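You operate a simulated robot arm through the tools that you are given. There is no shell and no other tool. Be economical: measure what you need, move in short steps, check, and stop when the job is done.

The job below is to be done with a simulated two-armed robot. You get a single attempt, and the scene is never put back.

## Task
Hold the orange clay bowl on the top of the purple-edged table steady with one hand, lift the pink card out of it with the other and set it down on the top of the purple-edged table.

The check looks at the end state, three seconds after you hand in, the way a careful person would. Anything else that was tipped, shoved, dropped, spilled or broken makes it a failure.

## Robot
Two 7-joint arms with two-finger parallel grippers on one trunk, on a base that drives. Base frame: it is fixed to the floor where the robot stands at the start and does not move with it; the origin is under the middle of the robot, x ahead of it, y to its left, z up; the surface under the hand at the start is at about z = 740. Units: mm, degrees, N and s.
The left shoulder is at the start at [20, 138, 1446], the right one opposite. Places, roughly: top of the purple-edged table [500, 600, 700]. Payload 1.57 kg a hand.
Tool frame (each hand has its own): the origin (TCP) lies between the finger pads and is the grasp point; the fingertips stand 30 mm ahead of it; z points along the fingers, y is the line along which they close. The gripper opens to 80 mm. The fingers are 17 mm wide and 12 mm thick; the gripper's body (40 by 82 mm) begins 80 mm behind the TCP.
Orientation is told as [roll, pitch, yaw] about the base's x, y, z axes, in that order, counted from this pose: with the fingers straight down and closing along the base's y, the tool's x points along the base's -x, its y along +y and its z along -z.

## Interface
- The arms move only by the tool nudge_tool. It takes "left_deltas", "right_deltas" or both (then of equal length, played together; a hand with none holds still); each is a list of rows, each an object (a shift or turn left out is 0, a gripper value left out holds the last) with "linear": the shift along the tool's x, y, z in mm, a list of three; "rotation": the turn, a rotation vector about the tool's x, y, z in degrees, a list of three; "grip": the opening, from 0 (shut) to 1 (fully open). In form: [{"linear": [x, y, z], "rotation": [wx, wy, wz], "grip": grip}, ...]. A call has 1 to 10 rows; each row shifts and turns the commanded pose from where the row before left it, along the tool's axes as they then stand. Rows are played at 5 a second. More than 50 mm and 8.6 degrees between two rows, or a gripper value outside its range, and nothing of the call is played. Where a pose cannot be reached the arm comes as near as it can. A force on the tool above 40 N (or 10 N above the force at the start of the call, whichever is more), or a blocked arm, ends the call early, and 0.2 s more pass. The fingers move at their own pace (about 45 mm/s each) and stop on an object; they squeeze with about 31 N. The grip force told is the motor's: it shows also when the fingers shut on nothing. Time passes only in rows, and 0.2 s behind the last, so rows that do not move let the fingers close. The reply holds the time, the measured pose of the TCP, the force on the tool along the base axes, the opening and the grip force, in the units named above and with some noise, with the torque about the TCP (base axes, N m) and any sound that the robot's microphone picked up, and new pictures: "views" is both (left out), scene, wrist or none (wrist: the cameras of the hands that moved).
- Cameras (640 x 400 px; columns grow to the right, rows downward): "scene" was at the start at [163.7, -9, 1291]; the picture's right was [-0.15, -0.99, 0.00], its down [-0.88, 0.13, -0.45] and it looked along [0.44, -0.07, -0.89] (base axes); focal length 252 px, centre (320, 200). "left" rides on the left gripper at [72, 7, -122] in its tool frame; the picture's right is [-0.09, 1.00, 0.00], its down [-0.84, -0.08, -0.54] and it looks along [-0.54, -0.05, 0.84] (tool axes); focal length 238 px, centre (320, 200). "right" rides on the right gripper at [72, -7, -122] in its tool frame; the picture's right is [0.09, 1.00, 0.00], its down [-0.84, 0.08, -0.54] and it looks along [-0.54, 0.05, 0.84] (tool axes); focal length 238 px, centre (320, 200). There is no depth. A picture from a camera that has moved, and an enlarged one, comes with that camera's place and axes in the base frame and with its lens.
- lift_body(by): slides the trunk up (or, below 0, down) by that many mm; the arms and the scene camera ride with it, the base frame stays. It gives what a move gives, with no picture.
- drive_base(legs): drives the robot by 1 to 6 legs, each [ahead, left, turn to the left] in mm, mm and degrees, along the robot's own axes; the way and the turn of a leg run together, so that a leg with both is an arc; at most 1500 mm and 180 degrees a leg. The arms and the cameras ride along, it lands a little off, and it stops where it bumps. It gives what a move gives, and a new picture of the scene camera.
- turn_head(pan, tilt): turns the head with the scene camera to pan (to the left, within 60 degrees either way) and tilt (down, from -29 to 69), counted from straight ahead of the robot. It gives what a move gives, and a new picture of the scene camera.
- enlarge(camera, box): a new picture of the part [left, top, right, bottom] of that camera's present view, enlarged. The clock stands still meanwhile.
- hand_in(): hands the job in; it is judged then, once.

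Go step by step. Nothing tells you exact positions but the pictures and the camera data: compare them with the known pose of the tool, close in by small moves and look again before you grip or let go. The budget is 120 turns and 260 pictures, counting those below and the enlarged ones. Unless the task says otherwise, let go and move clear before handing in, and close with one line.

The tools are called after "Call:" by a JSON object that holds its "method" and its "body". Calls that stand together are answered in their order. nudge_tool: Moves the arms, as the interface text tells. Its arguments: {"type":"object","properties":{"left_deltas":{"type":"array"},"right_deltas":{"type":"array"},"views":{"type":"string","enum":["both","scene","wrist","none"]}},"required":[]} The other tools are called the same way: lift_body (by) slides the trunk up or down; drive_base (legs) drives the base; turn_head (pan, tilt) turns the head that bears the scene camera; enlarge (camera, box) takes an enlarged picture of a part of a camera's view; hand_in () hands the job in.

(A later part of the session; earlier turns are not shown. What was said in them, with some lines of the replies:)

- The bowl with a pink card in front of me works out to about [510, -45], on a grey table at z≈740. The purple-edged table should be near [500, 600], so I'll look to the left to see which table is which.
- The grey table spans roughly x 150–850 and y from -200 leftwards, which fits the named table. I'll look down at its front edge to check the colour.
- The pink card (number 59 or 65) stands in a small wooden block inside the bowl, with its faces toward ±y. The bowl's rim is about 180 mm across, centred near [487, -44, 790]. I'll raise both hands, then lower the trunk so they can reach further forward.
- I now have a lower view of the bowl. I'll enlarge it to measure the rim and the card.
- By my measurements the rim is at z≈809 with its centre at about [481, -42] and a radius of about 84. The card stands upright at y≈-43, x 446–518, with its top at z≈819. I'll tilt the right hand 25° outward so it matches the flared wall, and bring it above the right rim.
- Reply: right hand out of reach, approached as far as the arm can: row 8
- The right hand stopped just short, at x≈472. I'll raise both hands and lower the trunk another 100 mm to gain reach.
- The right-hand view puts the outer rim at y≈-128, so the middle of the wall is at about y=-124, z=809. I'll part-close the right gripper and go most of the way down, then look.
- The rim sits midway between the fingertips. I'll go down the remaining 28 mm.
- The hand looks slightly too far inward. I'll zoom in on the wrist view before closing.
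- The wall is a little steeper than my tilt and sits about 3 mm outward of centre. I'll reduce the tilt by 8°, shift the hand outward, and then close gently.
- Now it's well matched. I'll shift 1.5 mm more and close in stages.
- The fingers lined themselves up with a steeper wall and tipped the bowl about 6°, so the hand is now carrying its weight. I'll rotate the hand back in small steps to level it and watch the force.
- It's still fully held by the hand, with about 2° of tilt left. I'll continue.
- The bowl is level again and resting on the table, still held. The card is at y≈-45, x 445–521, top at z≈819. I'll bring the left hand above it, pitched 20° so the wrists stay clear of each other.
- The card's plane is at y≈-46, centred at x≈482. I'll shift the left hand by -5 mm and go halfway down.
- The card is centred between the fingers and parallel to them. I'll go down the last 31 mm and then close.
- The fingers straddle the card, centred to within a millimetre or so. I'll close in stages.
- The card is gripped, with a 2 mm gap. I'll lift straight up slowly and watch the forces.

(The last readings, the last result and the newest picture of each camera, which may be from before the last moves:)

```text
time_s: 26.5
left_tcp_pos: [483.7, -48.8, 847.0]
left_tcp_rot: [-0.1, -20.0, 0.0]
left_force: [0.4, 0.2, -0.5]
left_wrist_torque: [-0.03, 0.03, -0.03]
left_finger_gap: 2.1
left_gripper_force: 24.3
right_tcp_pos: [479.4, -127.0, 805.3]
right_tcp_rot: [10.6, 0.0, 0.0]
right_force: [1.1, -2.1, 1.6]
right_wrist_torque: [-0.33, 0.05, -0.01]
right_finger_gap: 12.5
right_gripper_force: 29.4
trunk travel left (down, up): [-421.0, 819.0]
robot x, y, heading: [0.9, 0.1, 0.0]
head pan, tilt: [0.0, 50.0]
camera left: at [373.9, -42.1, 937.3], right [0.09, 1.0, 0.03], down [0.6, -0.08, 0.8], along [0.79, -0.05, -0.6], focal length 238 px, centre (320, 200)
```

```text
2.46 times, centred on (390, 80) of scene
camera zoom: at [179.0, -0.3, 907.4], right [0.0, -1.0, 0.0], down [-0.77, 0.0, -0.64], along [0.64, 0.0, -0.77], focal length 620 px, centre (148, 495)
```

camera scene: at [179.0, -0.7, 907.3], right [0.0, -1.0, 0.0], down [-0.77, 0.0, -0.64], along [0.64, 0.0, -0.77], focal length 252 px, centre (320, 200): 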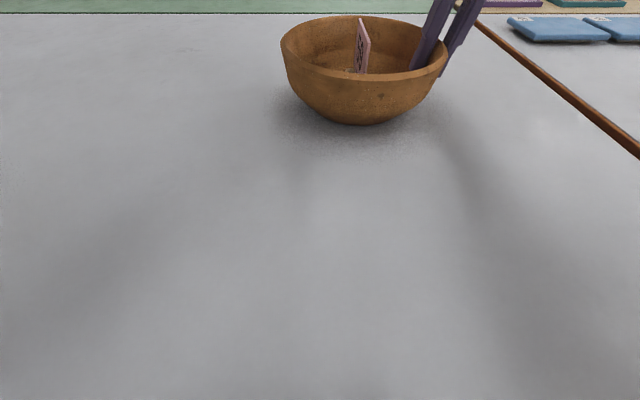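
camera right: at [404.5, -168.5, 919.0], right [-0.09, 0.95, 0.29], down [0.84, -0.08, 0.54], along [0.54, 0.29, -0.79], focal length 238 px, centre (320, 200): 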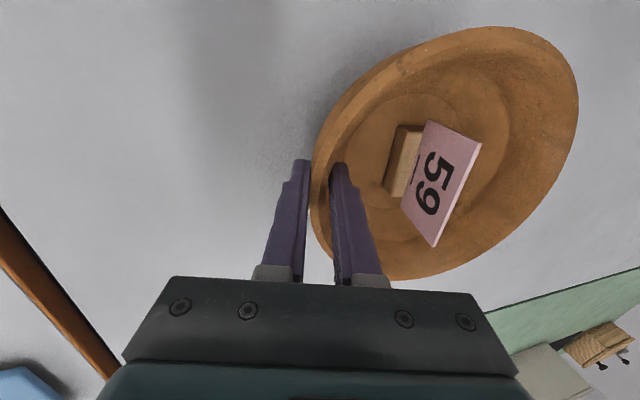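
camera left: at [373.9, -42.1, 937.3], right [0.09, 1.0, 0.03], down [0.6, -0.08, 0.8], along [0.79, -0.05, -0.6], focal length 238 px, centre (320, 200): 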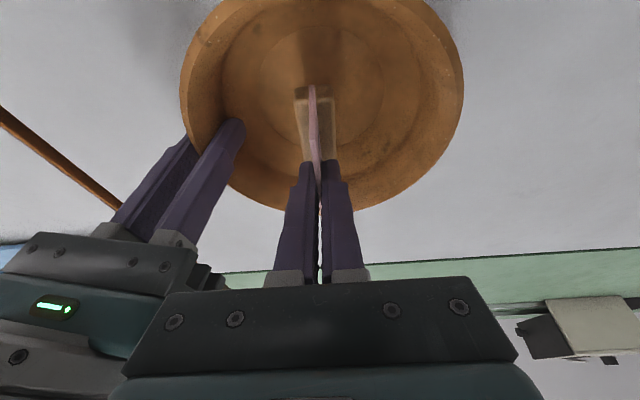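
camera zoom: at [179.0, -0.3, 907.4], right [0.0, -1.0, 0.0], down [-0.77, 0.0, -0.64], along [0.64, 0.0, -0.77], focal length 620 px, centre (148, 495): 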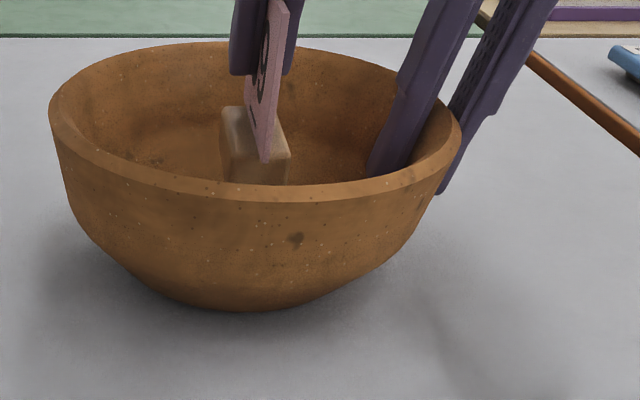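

The wooden block rises with the card, so it is the card's foot and the two are one piece. I'll keep lifting until it clears the rim.

Call:
{"method": "nudge_tool", "body": {"left_deltas": [{"linear": [-4.1, 0, -11.3]}, {"linear": [-4.1, 0, -11.3]}, {"linear": [-4.1, 0, -11.3]}, {"linear": [-4.1, 0, -11.3]}, {"linear": [-4.1, 0, -11.3]}, {"linear": [-4.1, 0, -11.3]}, {}]}}

```text
time_s: 28.1
left_tcp_pos: [481.4, -45.7, 907.7]
left_tcp_rot: [-0.1, -20.0, -0.1]
left_force: [-0.3, 0.0, 0.4]
left_wrist_torque: [0.0, -0.01, 0.03]
left_finger_gap: 2.0
left_gripper_force: 23.2
left hand out of reach, approached as far as the arm can: row 5
right_tcp_pos: [478.9, -126.5, 805.5]
right_tcp_rot: [10.7, 0.0, 0.1]
right_force: [0.2, -2.3, 2.3]
right_wrist_torque: [-0.27, 0.07, 0.03]
right_finger_gap: 12.5
right_gripper_force: 29.1
trunk travel left (down, up): [-421.0, 819.0]
robot x, y, heading: [-1.4, -1.1, -0.1]
head pan, tilt: [0.0, 50.0]
camera scene: at [179.0, -0.2, 907.4], right [0.0, -1.0, 0.0], down [-0.77, 0.0, -0.64], along [0.64, 0.0, -0.77], focal length 252 px, centre (320, 200)
camera left: at [371.7, -39.4, 998.0], right [0.09, 1.0, 0.03], down [0.6, -0.08, 0.8], along [0.8, -0.05, -0.6], focal length 238 px, centre (320, 200)
```

scene: 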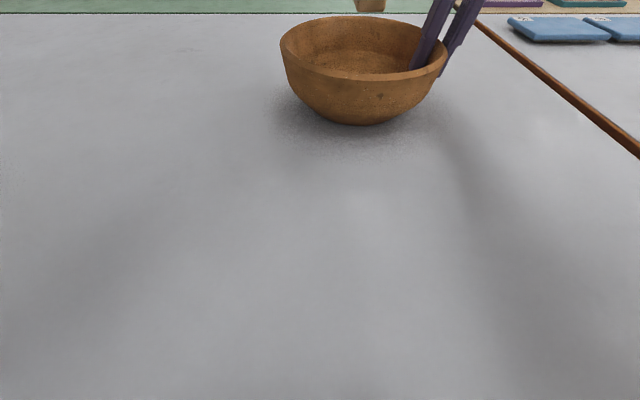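
left: 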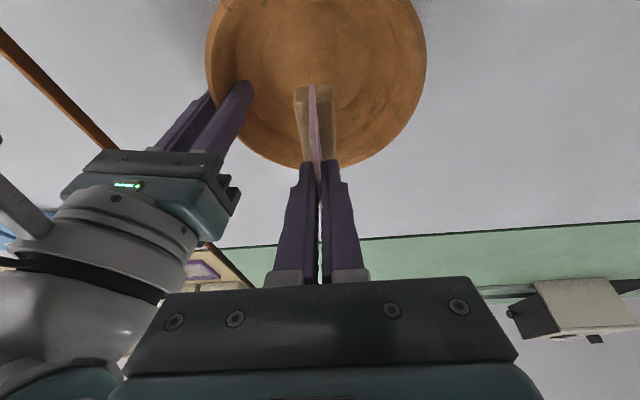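

The foot's bottom is at z≈841, about 32 mm above the rim. I'll move the card left, over the empty table at around [440, 120].

Call:
{"method": "nudge_tool", "body": {"left_deltas": [{"linear": [7.9, 28, -2.9]}, {"linear": [7.9, 34.5, -2.9]}, {"linear": [7.9, 34.5, -2.9]}, {"linear": [7.9, 34.5, -2.9]}, {"linear": [7.9, 34.5, -2.9]}, {}]}}

Call:
{"method": "turn_head", "body": {"pan": 15, "tilt": 40}}

```text
time_s: 29.5
left_tcp_pos: [435.4, 120.8, 909.3]
left_tcp_rot: [0.0, -20.0, -0.1]
left_force: [-0.2, 0.3, -0.4]
left_wrist_torque: [0.01, 0.02, 0.02]
left_finger_gap: 2.1
left_gripper_force: 23.5
right_tcp_pos: [479.0, -126.8, 806.6]
right_tcp_rot: [10.7, 0.1, 0.0]
right_force: [0.5, -0.3, 2.9]
right_wrist_torque: [-0.2, 0.11, -0.01]
right_finger_gap: 12.5
right_gripper_force: 29.0
trunk travel left (down, up): [-421.0, 819.0]
robot x, y, heading: [1.3, 2.0, 0.5]
head pan, tilt: [0.0, 50.0]
camera scene: at [178.9, 0.0, 907.4], right [0.0, -1.0, 0.0], down [-0.77, 0.0, -0.64], along [0.64, 0.0, -0.77], focal length 252 px, centre (320, 200)
camera left: at [326.8, 126.2, 999.3], right [0.09, 1.0, 0.03], down [0.6, -0.08, 0.8], along [0.79, -0.05, -0.6], focal length 238 px, centre (320, 200)
```

scene: 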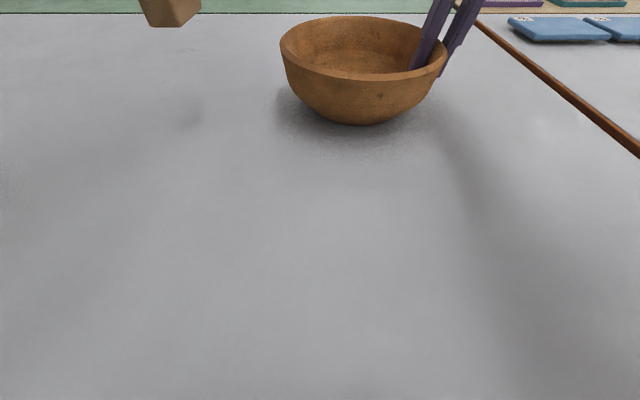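
left: 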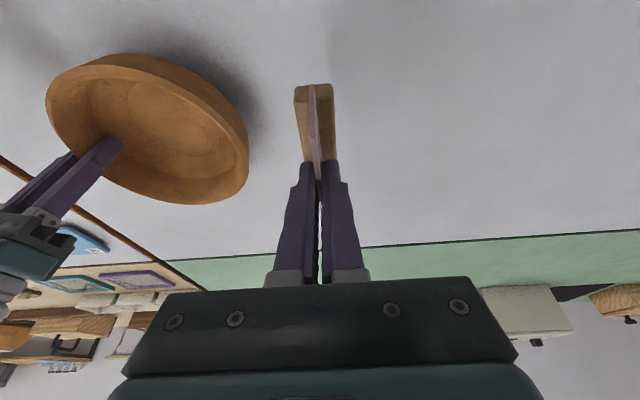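

```text
time_s: 30.3
left_tcp_pos: [437.0, 119.0, 909.1]
left_tcp_rot: [0.0, -20.0, 0.1]
left_force: [0.0, -0.2, -0.5]
left_wrist_torque: [-0.01, 0.0, -0.01]
left_finger_gap: 2.0
left_gripper_force: 23.8
right_tcp_pos: [479.4, -126.0, 804.8]
right_tcp_rot: [10.7, 0.1, 0.0]
right_force: [0.4, -0.9, 3.8]
right_wrist_torque: [-0.19, 0.09, -0.01]
right_finger_gap: 12.4
right_gripper_force: 29.1
trunk travel left (down, up): [-421.0, 819.0]
robot x, y, heading: [-0.2, 3.0, -0.1]
head pan, tilt: [15.0, 40.0]
camera scene: at [184.1, 22.0, 921.5], right [0.26, -0.97, 0.0], down [-0.62, -0.17, -0.77], along [0.74, 0.2, -0.64], focal length 252 px, centre (320, 200)
```

scene: 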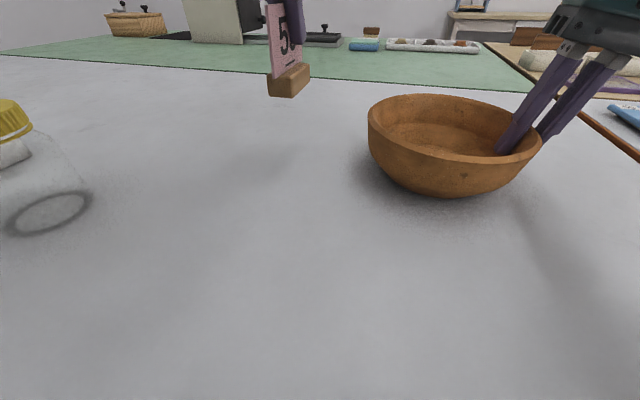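

The spot is clear; the glass jar is far off at y≈350. I'll go down 80 mm and check.

Call:
{"method": "nudge_tool", "body": {"left_deltas": [{"linear": [6.8, 0, 18.8]}, {"linear": [6.8, 0, 18.8]}, {"linear": [6.8, 0, 18.8]}, {"linear": [6.8, 0, 18.8]}, {}], "views": "scene"}}

Call:
{"method": "enlarge", "body": {"camera": "scene", "box": [200, 40, 400, 165]}}

```text
time_s: 31.5
left_tcp_pos: [439.4, 120.6, 829.8]
left_tcp_rot: [0.1, -19.9, 0.1]
left_force: [0.7, 0.1, 0.8]
left_wrist_torque: [0.0, 0.0, 0.03]
left_finger_gap: 1.9
left_gripper_force: 23.8
right_tcp_pos: [479.1, -126.2, 804.6]
right_tcp_rot: [10.7, 0.0, 0.0]
right_force: [0.8, -0.6, 1.8]
right_wrist_torque: [-0.11, 0.1, -0.01]
right_finger_gap: 12.5
right_gripper_force: 29.2
trunk travel left (down, up): [-421.0, 819.0]
robot x, y, heading: [-1.3, 3.1, 0.1]
head pan, tilt: [15.0, 40.0]
camera scene: at [184.1, 22.1, 921.5], right [0.26, -0.97, 0.0], down [-0.62, -0.17, -0.77], along [0.74, 0.2, -0.64], focal length 252 px, centre (320, 200)
```

scene: 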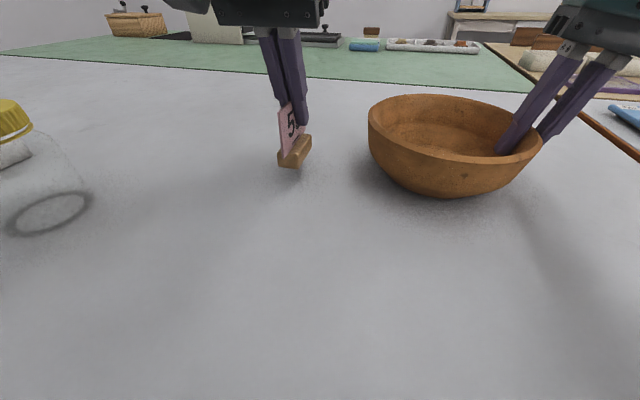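

```text
3.20 times, centred on (300, 102) of scene
camera zoom: at [184.1, 22.1, 921.5], right [0.26, -0.97, 0.0], down [-0.62, -0.17, -0.77], along [0.74, 0.2, -0.64], focal length 806 px, centre (384, 512)
```

zoom: 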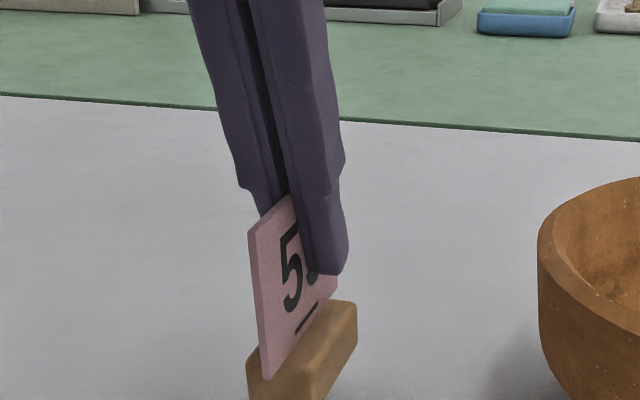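

The card hangs level. I'll go down slowly until the foot touches.

Call:
{"method": "nudge_tool", "body": {"left_deltas": [{"linear": [1.7, 0, 4.7]}, {"linear": [1.7, 0, 4.7]}, {"linear": [0.7, 0, 1.9]}, {}, {}], "views": "none"}}

Call:
{"method": "enlarge", "body": {"camera": "scene", "box": [220, 80, 380, 200]}}

```text
time_s: 32.7
left_tcp_pos: [439.2, 120.7, 816.6]
left_tcp_rot: [0.0, -20.0, 0.0]
left_force: [0.8, -0.4, -1.3]
left_wrist_torque: [0.03, -0.01, 0.01]
left_finger_gap: 1.8
left_gripper_force: 23.4
right_tcp_pos: [479.7, -126.9, 805.2]
right_tcp_rot: [10.7, -0.1, -0.1]
right_force: [-0.5, -1.1, 3.2]
right_wrist_torque: [-0.15, 0.08, -0.01]
right_finger_gap: 12.6
right_gripper_force: 29.3
trunk travel left (down, up): [-421.0, 819.0]
robot x, y, heading: [2.4, -1.5, -0.2]
head pan, tilt: [15.0, 40.0]
```

```text
3.33 times, centred on (300, 140) of scene
camera zoom: at [184.1, 22.1, 921.5], right [0.26, -0.97, 0.0], down [-0.62, -0.17, -0.77], along [0.74, 0.2, -0.64], focal length 839 px, centre (387, 400)
```

zoom: 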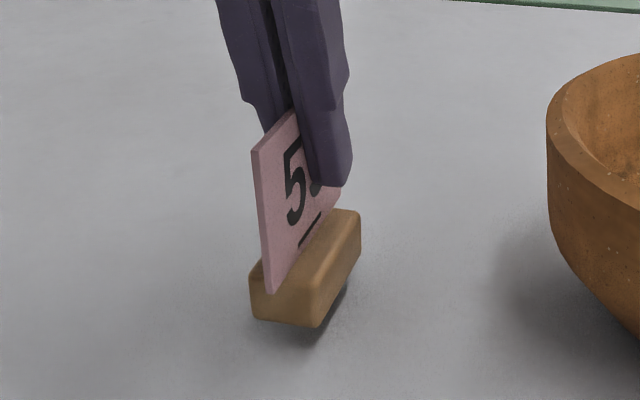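

Call:
{"method": "nudge_tool", "body": {"left_deltas": [{"linear": [0.7, 0, 1.9]}, {"linear": [0.7, 0, 1.9]}, {"linear": [0.35, 0, 0.9]}, {}], "views": "none"}}

Call:
{"method": "enlarge", "body": {"camera": "scene", "box": [220, 80, 380, 200]}}

```text
time_s: 33.7
left_tcp_pos: [438.9, 120.4, 811.4]
left_tcp_rot: [0.0, -20.0, 0.0]
left_force: [-0.6, -0.4, -0.9]
left_wrist_torque: [-0.01, 0.02, -0.03]
left_finger_gap: 1.6
left_gripper_force: 23.8
right_tcp_pos: [479.3, -127.1, 805.2]
right_tcp_rot: [10.7, 0.0, 0.0]
right_force: [0.7, -1.9, 3.8]
right_wrist_torque: [-0.16, 0.05, 0.0]
right_finger_gap: 12.5
right_gripper_force: 30.1
trunk travel left (down, up): [-421.0, 819.0]
robot x, y, heading: [2.5, 2.3, 0.1]
head pan, tilt: [15.0, 40.0]
```

```text
3.33 times, centred on (300, 140) of scene
camera zoom: at [184.1, 22.1, 921.5], right [0.26, -0.97, 0.0], down [-0.62, -0.17, -0.77], along [0.74, 0.2, -0.64], focal length 839 px, centre (387, 400)
```

zoom: 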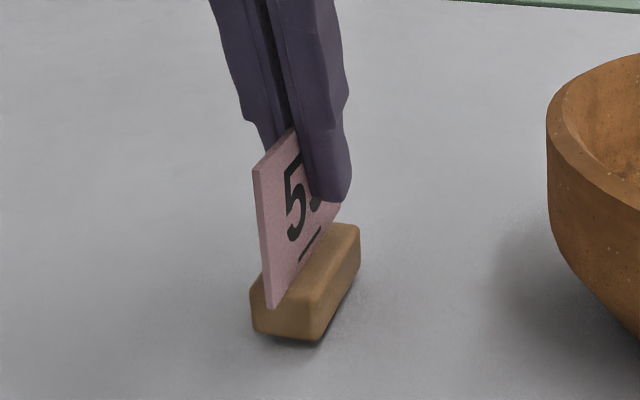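

Call:
{"method": "nudge_tool", "body": {"left_deltas": [{"linear": [0.35, 0, 0.95]}, {"linear": [0.35, 0, 0.95]}, {}, {}], "views": "none"}}

Call:
{"method": "enlarge", "body": {"camera": "scene", "box": [220, 80, 380, 200]}}

```text
time_s: 34.7
left_tcp_pos: [439.4, 118.9, 809.4]
left_tcp_rot: [0.0, -20.0, -0.1]
left_force: [-0.2, 0.4, 0.0]
left_wrist_torque: [-0.01, 0.0, -0.03]
left_finger_gap: 2.0
left_gripper_force: 23.6
right_tcp_pos: [479.0, -125.9, 804.7]
right_tcp_rot: [10.8, 0.0, 0.0]
right_force: [1.4, 0.2, 2.4]
right_wrist_torque: [-0.2, 0.03, -0.04]
right_finger_gap: 12.6
right_gripper_force: 29.2
trunk travel left (down, up): [-421.0, 819.0]
robot x, y, heading: [2.6, -1.3, 0.1]
head pan, tilt: [15.0, 40.0]
```

```text
3.33 times, centred on (300, 140) of scene
camera zoom: at [184.1, 22.1, 921.5], right [0.26, -0.97, 0.0], down [-0.62, -0.17, -0.77], along [0.74, 0.2, -0.64], focal length 839 px, centre (387, 400)
```

zoom: 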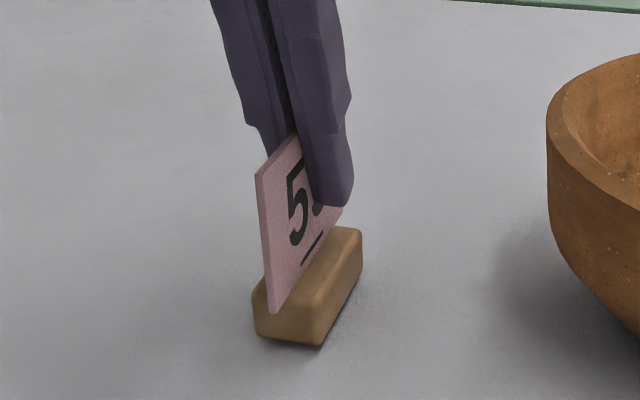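

Call:
{"method": "nudge_tool", "body": {"left_deltas": [{"linear": [0.35, 0, 0.95]}, {"linear": [0.35, 0, 0.95]}, {}, {}], "views": "none"}}

Call:
{"method": "enlarge", "body": {"camera": "scene", "box": [220, 80, 380, 200]}}

```text
time_s: 35.7
left_tcp_pos: [440.5, 119.5, 807.3]
left_tcp_rot: [0.0, -20.0, 0.1]
left_force: [0.1, -0.4, 0.7]
left_wrist_torque: [-0.01, 0.02, -0.01]
left_finger_gap: 1.9
left_gripper_force: 23.0
right_tcp_pos: [478.7, -126.8, 806.3]
right_tcp_rot: [10.7, 0.0, 0.0]
right_force: [0.9, -1.0, 2.3]
right_wrist_torque: [-0.23, 0.03, -0.05]
right_finger_gap: 12.4
right_gripper_force: 29.7
trunk travel left (down, up): [-421.0, 819.0]
robot x, y, heading: [-1.7, 0.7, -0.0]
head pan, tilt: [15.0, 40.0]
```

```text
3.33 times, centred on (300, 140) of scene
camera zoom: at [184.1, 22.1, 921.5], right [0.26, -0.97, 0.0], down [-0.62, -0.17, -0.77], along [0.74, 0.2, -0.64], focal length 839 px, centre (387, 400)
```

zoom: 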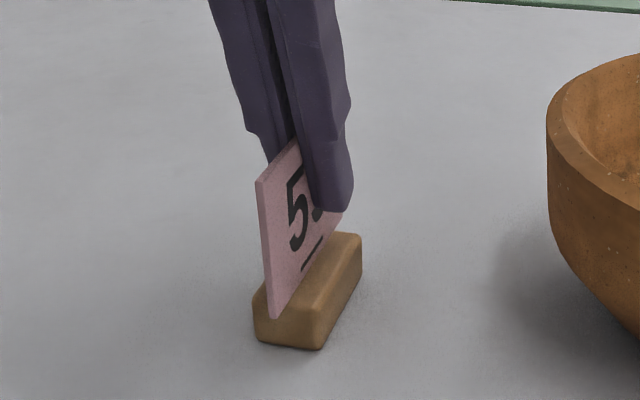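

Call:
{"method": "nudge_tool", "body": {"left_deltas": [{"linear": [0.35, 0, 0.95]}, {"linear": [0.35, 0, 0.95]}, {}, {}], "views": "none"}}

Call:
{"method": "enlarge", "body": {"camera": "scene", "box": [220, 80, 380, 200]}}

```text
time_s: 36.7
left_tcp_pos: [440.5, 119.7, 805.5]
left_tcp_rot: [-0.1, -20.2, 0.1]
left_force: [-2.1, 0.9, 20.5]
left_wrist_torque: [0.02, 0.04, -0.02]
left_finger_gap: 1.9
left_gripper_force: 23.7
right_tcp_pos: [479.3, -125.9, 805.0]
right_tcp_rot: [10.6, 0.1, 0.0]
right_force: [-0.7, -1.1, -1.7]
right_wrist_torque: [-0.39, 0.11, 0.05]
right_finger_gap: 12.1
right_gripper_force: 29.9
trunk travel left (down, up): [-421.0, 819.0]
robot x, y, heading: [0.8, -1.4, -0.0]
head pan, tilt: [15.0, 40.0]
```

```text
3.33 times, centred on (300, 140) of scene
camera zoom: at [184.6, 22.6, 921.7], right [0.26, -0.97, 0.0], down [-0.62, -0.17, -0.77], along [0.74, 0.2, -0.64], focal length 839 px, centre (387, 400)
```

zoom: 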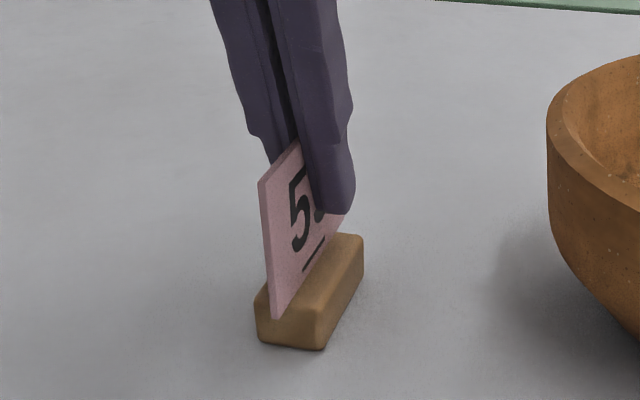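

The foot is on the table (20 N). I'll ease up by under a millimetre and open slowly.

Call:
{"method": "nudge_tool", "body": {"left_deltas": [{"linear": [-0.3, 0, -0.8]}, {}, {"grip": 0.06}, {"grip": 0.12}, {"grip": 0.2}, {"grip": 0.35}, {"grip": 0.5}, {}], "views": "wrist"}}

Call:
{"method": "enlarge", "body": {"camera": "scene", "box": [220, 80, 380, 200]}}

```text
time_s: 38.5
left_tcp_pos: [440.9, 120.6, 805.4]
left_tcp_rot: [0.1, -20.0, 0.0]
left_force: [-0.1, 0.5, -0.1]
left_wrist_torque: [0.01, 0.01, -0.03]
left_finger_gap: 40.0
left_gripper_force: 0.2
right_tcp_pos: [478.7, -126.2, 804.0]
right_tcp_rot: [10.8, 0.0, 0.0]
right_force: [2.0, 0.9, -0.3]
right_wrist_torque: [-0.22, -0.09, -0.1]
right_finger_gap: 12.3
right_gripper_force: 29.7
trunk travel left (down, up): [-421.0, 819.0]
robot x, y, heading: [-0.0, -0.6, 0.0]
head pan, tilt: [15.0, 40.0]
camera left: at [331.4, 126.3, 894.9], right [0.09, 1.0, 0.03], down [0.6, -0.08, 0.8], along [0.79, -0.05, -0.6], focal length 238 px, centre (320, 200)
```

left: 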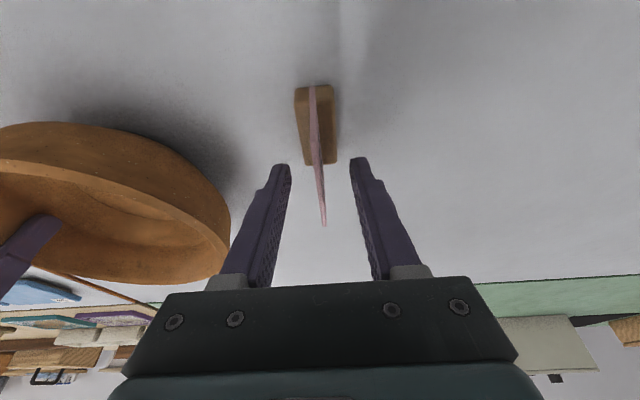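

```text
3.33 times, centred on (300, 140) of scene
camera zoom: at [184.1, 22.5, 921.5], right [0.26, -0.97, 0.0], down [-0.62, -0.17, -0.77], along [0.74, 0.2, -0.64], focal length 839 px, centre (387, 400)
```

zoom: 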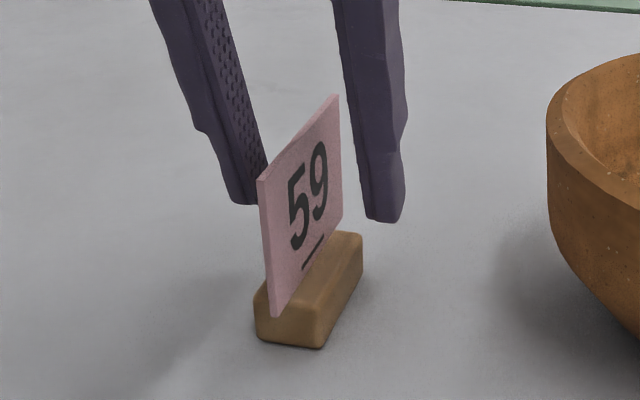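

The card stands on its own on the table. I'll raise the left hand straight up and clear.

Call:
{"method": "nudge_tool", "body": {"left_deltas": [{"linear": [-5.1, 0, -14.1]}, {"linear": [-5.1, 0, -14.1]}, {"linear": [-5.1, 0, -14.1]}, {"linear": [-5.1, 0, -14.1]}, {"linear": [-5.1, 0, -14.1]}, {"linear": [-5.1, 0, -14.1]}, {"linear": [40, 0, -14.6]}, {"linear": [40, 0, -14.6]}, {}], "views": "scene"}}

Call:
{"method": "turn_head", "body": {"pan": 0, "tilt": 50}}

Call:
{"method": "enlarge", "body": {"camera": "scene", "box": [260, 0, 520, 160]}}

```text
time_s: 40.5
left_tcp_pos: [354.8, 119.3, 897.6]
left_tcp_rot: [0.0, -20.0, 0.0]
left_force: [0.9, -0.4, -0.6]
left_wrist_torque: [-0.01, -0.01, 0.0]
left_finger_gap: 39.7
left_gripper_force: 0.1
right_tcp_pos: [480.8, -125.1, 804.8]
right_tcp_rot: [10.8, 0.0, 0.0]
right_force: [1.6, 1.3, 0.9]
right_wrist_torque: [-0.21, -0.01, -0.05]
right_finger_gap: 12.4
right_gripper_force: 29.0
trunk travel left (down, up): [-421.0, 819.0]
robot x, y, heading: [-1.2, 2.2, 0.1]
head pan, tilt: [15.0, 40.0]
camera scene: at [184.1, 22.4, 921.5], right [0.26, -0.97, 0.0], down [-0.62, -0.17, -0.77], along [0.74, 0.2, -0.64], focal length 252 px, centre (320, 200)
```

scene: 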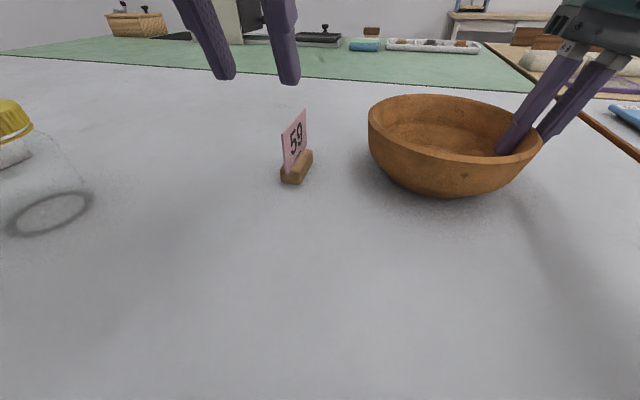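

```text
time_s: 41.3
left_tcp_pos: [356.5, 118.1, 896.6]
left_tcp_rot: [-0.1, -20.0, 0.0]
left_force: [-0.4, -0.4, 0.5]
left_wrist_torque: [-0.01, 0.04, 0.02]
left_finger_gap: 39.8
left_gripper_force: 0.1
right_tcp_pos: [479.5, -126.6, 805.2]
right_tcp_rot: [10.6, 0.0, 0.0]
right_force: [1.4, 0.5, -0.4]
right_wrist_torque: [-0.21, -0.02, -0.05]
right_finger_gap: 12.6
right_gripper_force: 29.1
trunk travel left (down, up): [-421.0, 819.0]
robot x, y, heading: [-1.4, 1.7, 0.0]
head pan, tilt: [0.0, 50.0]
camera scene: at [179.0, 0.4, 907.4], right [0.0, -1.0, 0.0], down [-0.77, 0.0, -0.64], along [0.64, 0.0, -0.77], focal length 252 px, centre (320, 200)
```

scene: 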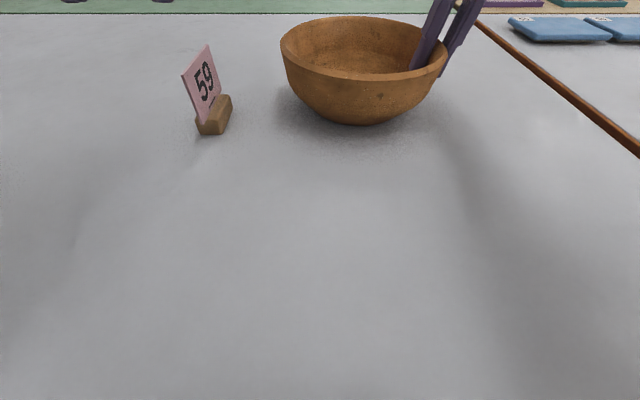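

```text
2.46 times, centred on (390, 80) of scene
camera zoom: at [179.0, 0.4, 907.4], right [0.0, -1.0, 0.0], down [-0.77, 0.0, -0.64], along [0.64, 0.0, -0.77], focal length 620 px, centre (148, 495)
```

zoom: 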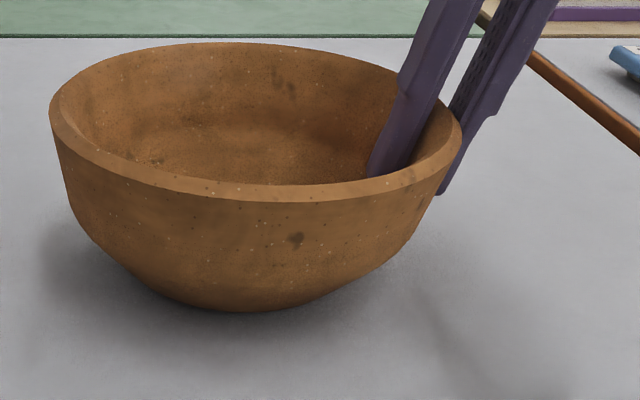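

The card stands on its foot and the bowl is level. I'll level the bowl a touch more, then open the right hand gently.

Call:
{"method": "nudge_tool", "body": {"right_deltas": [{"rotation": [0.6, 0, 0]}, {}, {"grip": 0.16}, {"grip": 0.2}, {"grip": 0.3}, {"grip": 0.45}, {"grip": 0.6}, {}], "views": "wrist"}}

Call:
{"method": "enlarge", "body": {"camera": "scene", "box": [260, 0, 520, 160]}}

```text
time_s: 43.1
left_tcp_pos: [355.4, 117.5, 896.9]
left_tcp_rot: [0.1, -20.1, 0.1]
left_force: [-0.2, -0.9, 0.1]
left_wrist_torque: [-0.01, -0.02, -0.01]
left_finger_gap: 40.0
left_gripper_force: 0.1
right_tcp_pos: [478.4, -126.2, 805.1]
right_tcp_rot: [10.3, 0.0, 0.0]
right_force: [0.6, 0.0, 0.3]
right_wrist_torque: [0.04, 0.0, -0.03]
right_finger_gap: 47.9
right_gripper_force: 0.0
trunk travel left (down, up): [-421.0, 819.0]
robot x, y, heading: [0.5, 1.0, -0.3]
head pan, tilt: [0.0, 50.0]
camera right: at [406.1, -154.4, 923.4], right [-0.09, 0.98, 0.18], down [0.84, -0.02, 0.55], along [0.54, 0.2, -0.82], focal length 238 px, centre (320, 200)
```

right: 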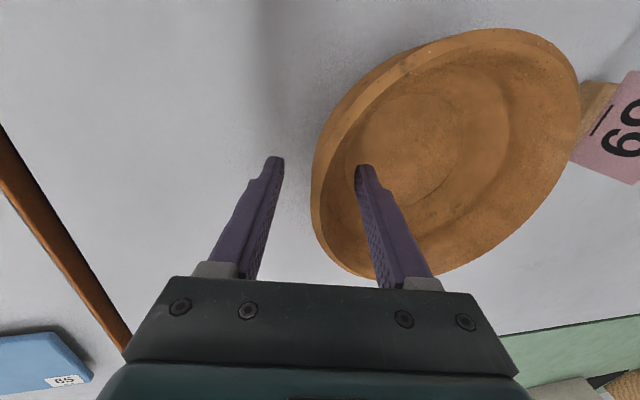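

```text
2.46 times, centred on (390, 80) of scene
camera zoom: at [178.7, 0.3, 907.3], right [0.0, -1.0, 0.0], down [-0.77, 0.0, -0.64], along [0.64, 0.0, -0.77], focal length 620 px, centre (148, 495)
```

zoom: 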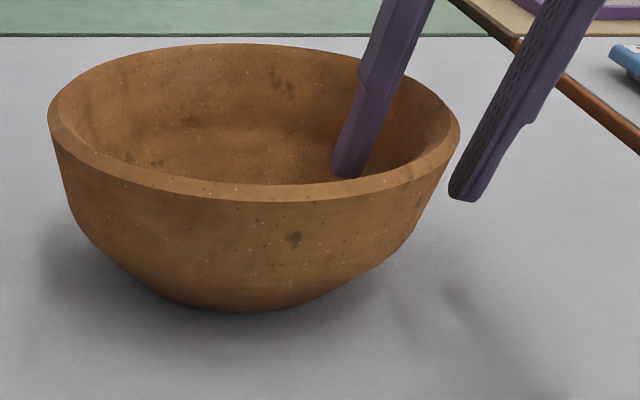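

The bowl sits level and the fingers are clear of it. I'll withdraw the right hand along its own axis.

Call:
{"method": "nudge_tool", "body": {"right_deltas": [{"linear": [0, 0, -15]}, {"linear": [0, 0, -15]}, {"linear": [0, 0, -20]}, {"linear": [0, 0, -20]}, {"linear": [20, 0, -20]}, {"linear": [40, 0, 0]}, {"linear": [40, 0, 0]}, {}], "views": "scene"}}

Call:
{"method": "turn_head", "body": {"pan": 10, "tilt": 40}}

```text
time_s: 44.9
left_tcp_pos: [356.0, 117.9, 896.2]
left_tcp_rot: [0.0, -20.0, -0.1]
left_force: [0.4, 0.5, -0.5]
left_wrist_torque: [0.01, 0.02, -0.02]
left_finger_gap: 39.9
left_gripper_force: 0.1
right_tcp_pos: [376.4, -140.2, 894.0]
right_tcp_rot: [10.1, 0.0, 0.1]
right_force: [0.8, 0.8, 0.5]
right_wrist_torque: [-0.02, 0.01, -0.02]
right_finger_gap: 48.2
right_gripper_force: 0.0
trunk travel left (down, up): [-421.0, 819.0]
robot x, y, heading: [-0.1, -0.9, 0.2]
head pan, tilt: [0.0, 50.0]
camera scene: at [178.8, 0.4, 907.3], right [0.0, -1.0, 0.0], down [-0.77, 0.0, -0.64], along [0.64, 0.0, -0.77], focal length 252 px, centre (320, 200)
```

scene: 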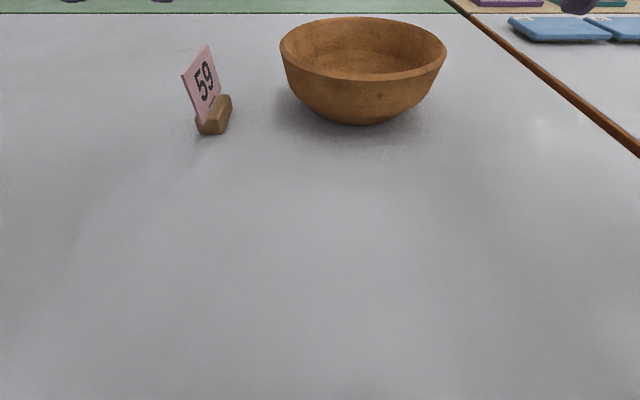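

```text
time_s: 45.6
left_tcp_pos: [355.2, 117.6, 897.3]
left_tcp_rot: [0.0, -20.1, 0.0]
left_force: [-0.7, -0.8, -1.2]
left_wrist_torque: [0.03, 0.0, -0.01]
left_finger_gap: 39.9
left_gripper_force: 0.1
right_tcp_pos: [377.1, -139.7, 894.4]
right_tcp_rot: [10.2, 0.0, -0.1]
right_force: [0.3, -0.6, -0.8]
right_wrist_torque: [0.03, 0.01, -0.02]
right_finger_gap: 48.0
right_gripper_force: 0.1
trunk travel left (down, up): [-421.0, 819.0]
robot x, y, heading: [-0.1, 0.8, 0.0]
head pan, tilt: [10.0, 40.0]
camera scene: at [185.4, 15.0, 921.4], right [0.17, -0.98, 0.0], down [-0.63, -0.11, -0.77], along [0.75, 0.13, -0.64], focal length 252 px, centre (320, 200)
```

scene: 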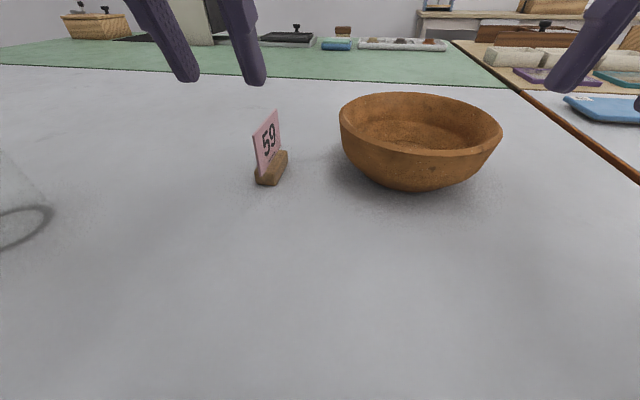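

The card stands on the table on its wooden foot. The bowl is upright, empty and about where it was, and both hands are clear, so I'm handing in.

Call:
{"method": "hand_in", "body": {}}

```text
The job is handed in.
```

The pink card (number 59) is out of the bowl and standing on its wooden foot on the same table. The bowl tipped about 6° when I first gripped it; I levelled it again before lifting the card, and nothing else was touched. I never saw the table's purple edge; I went by its position and the bowl being on it.
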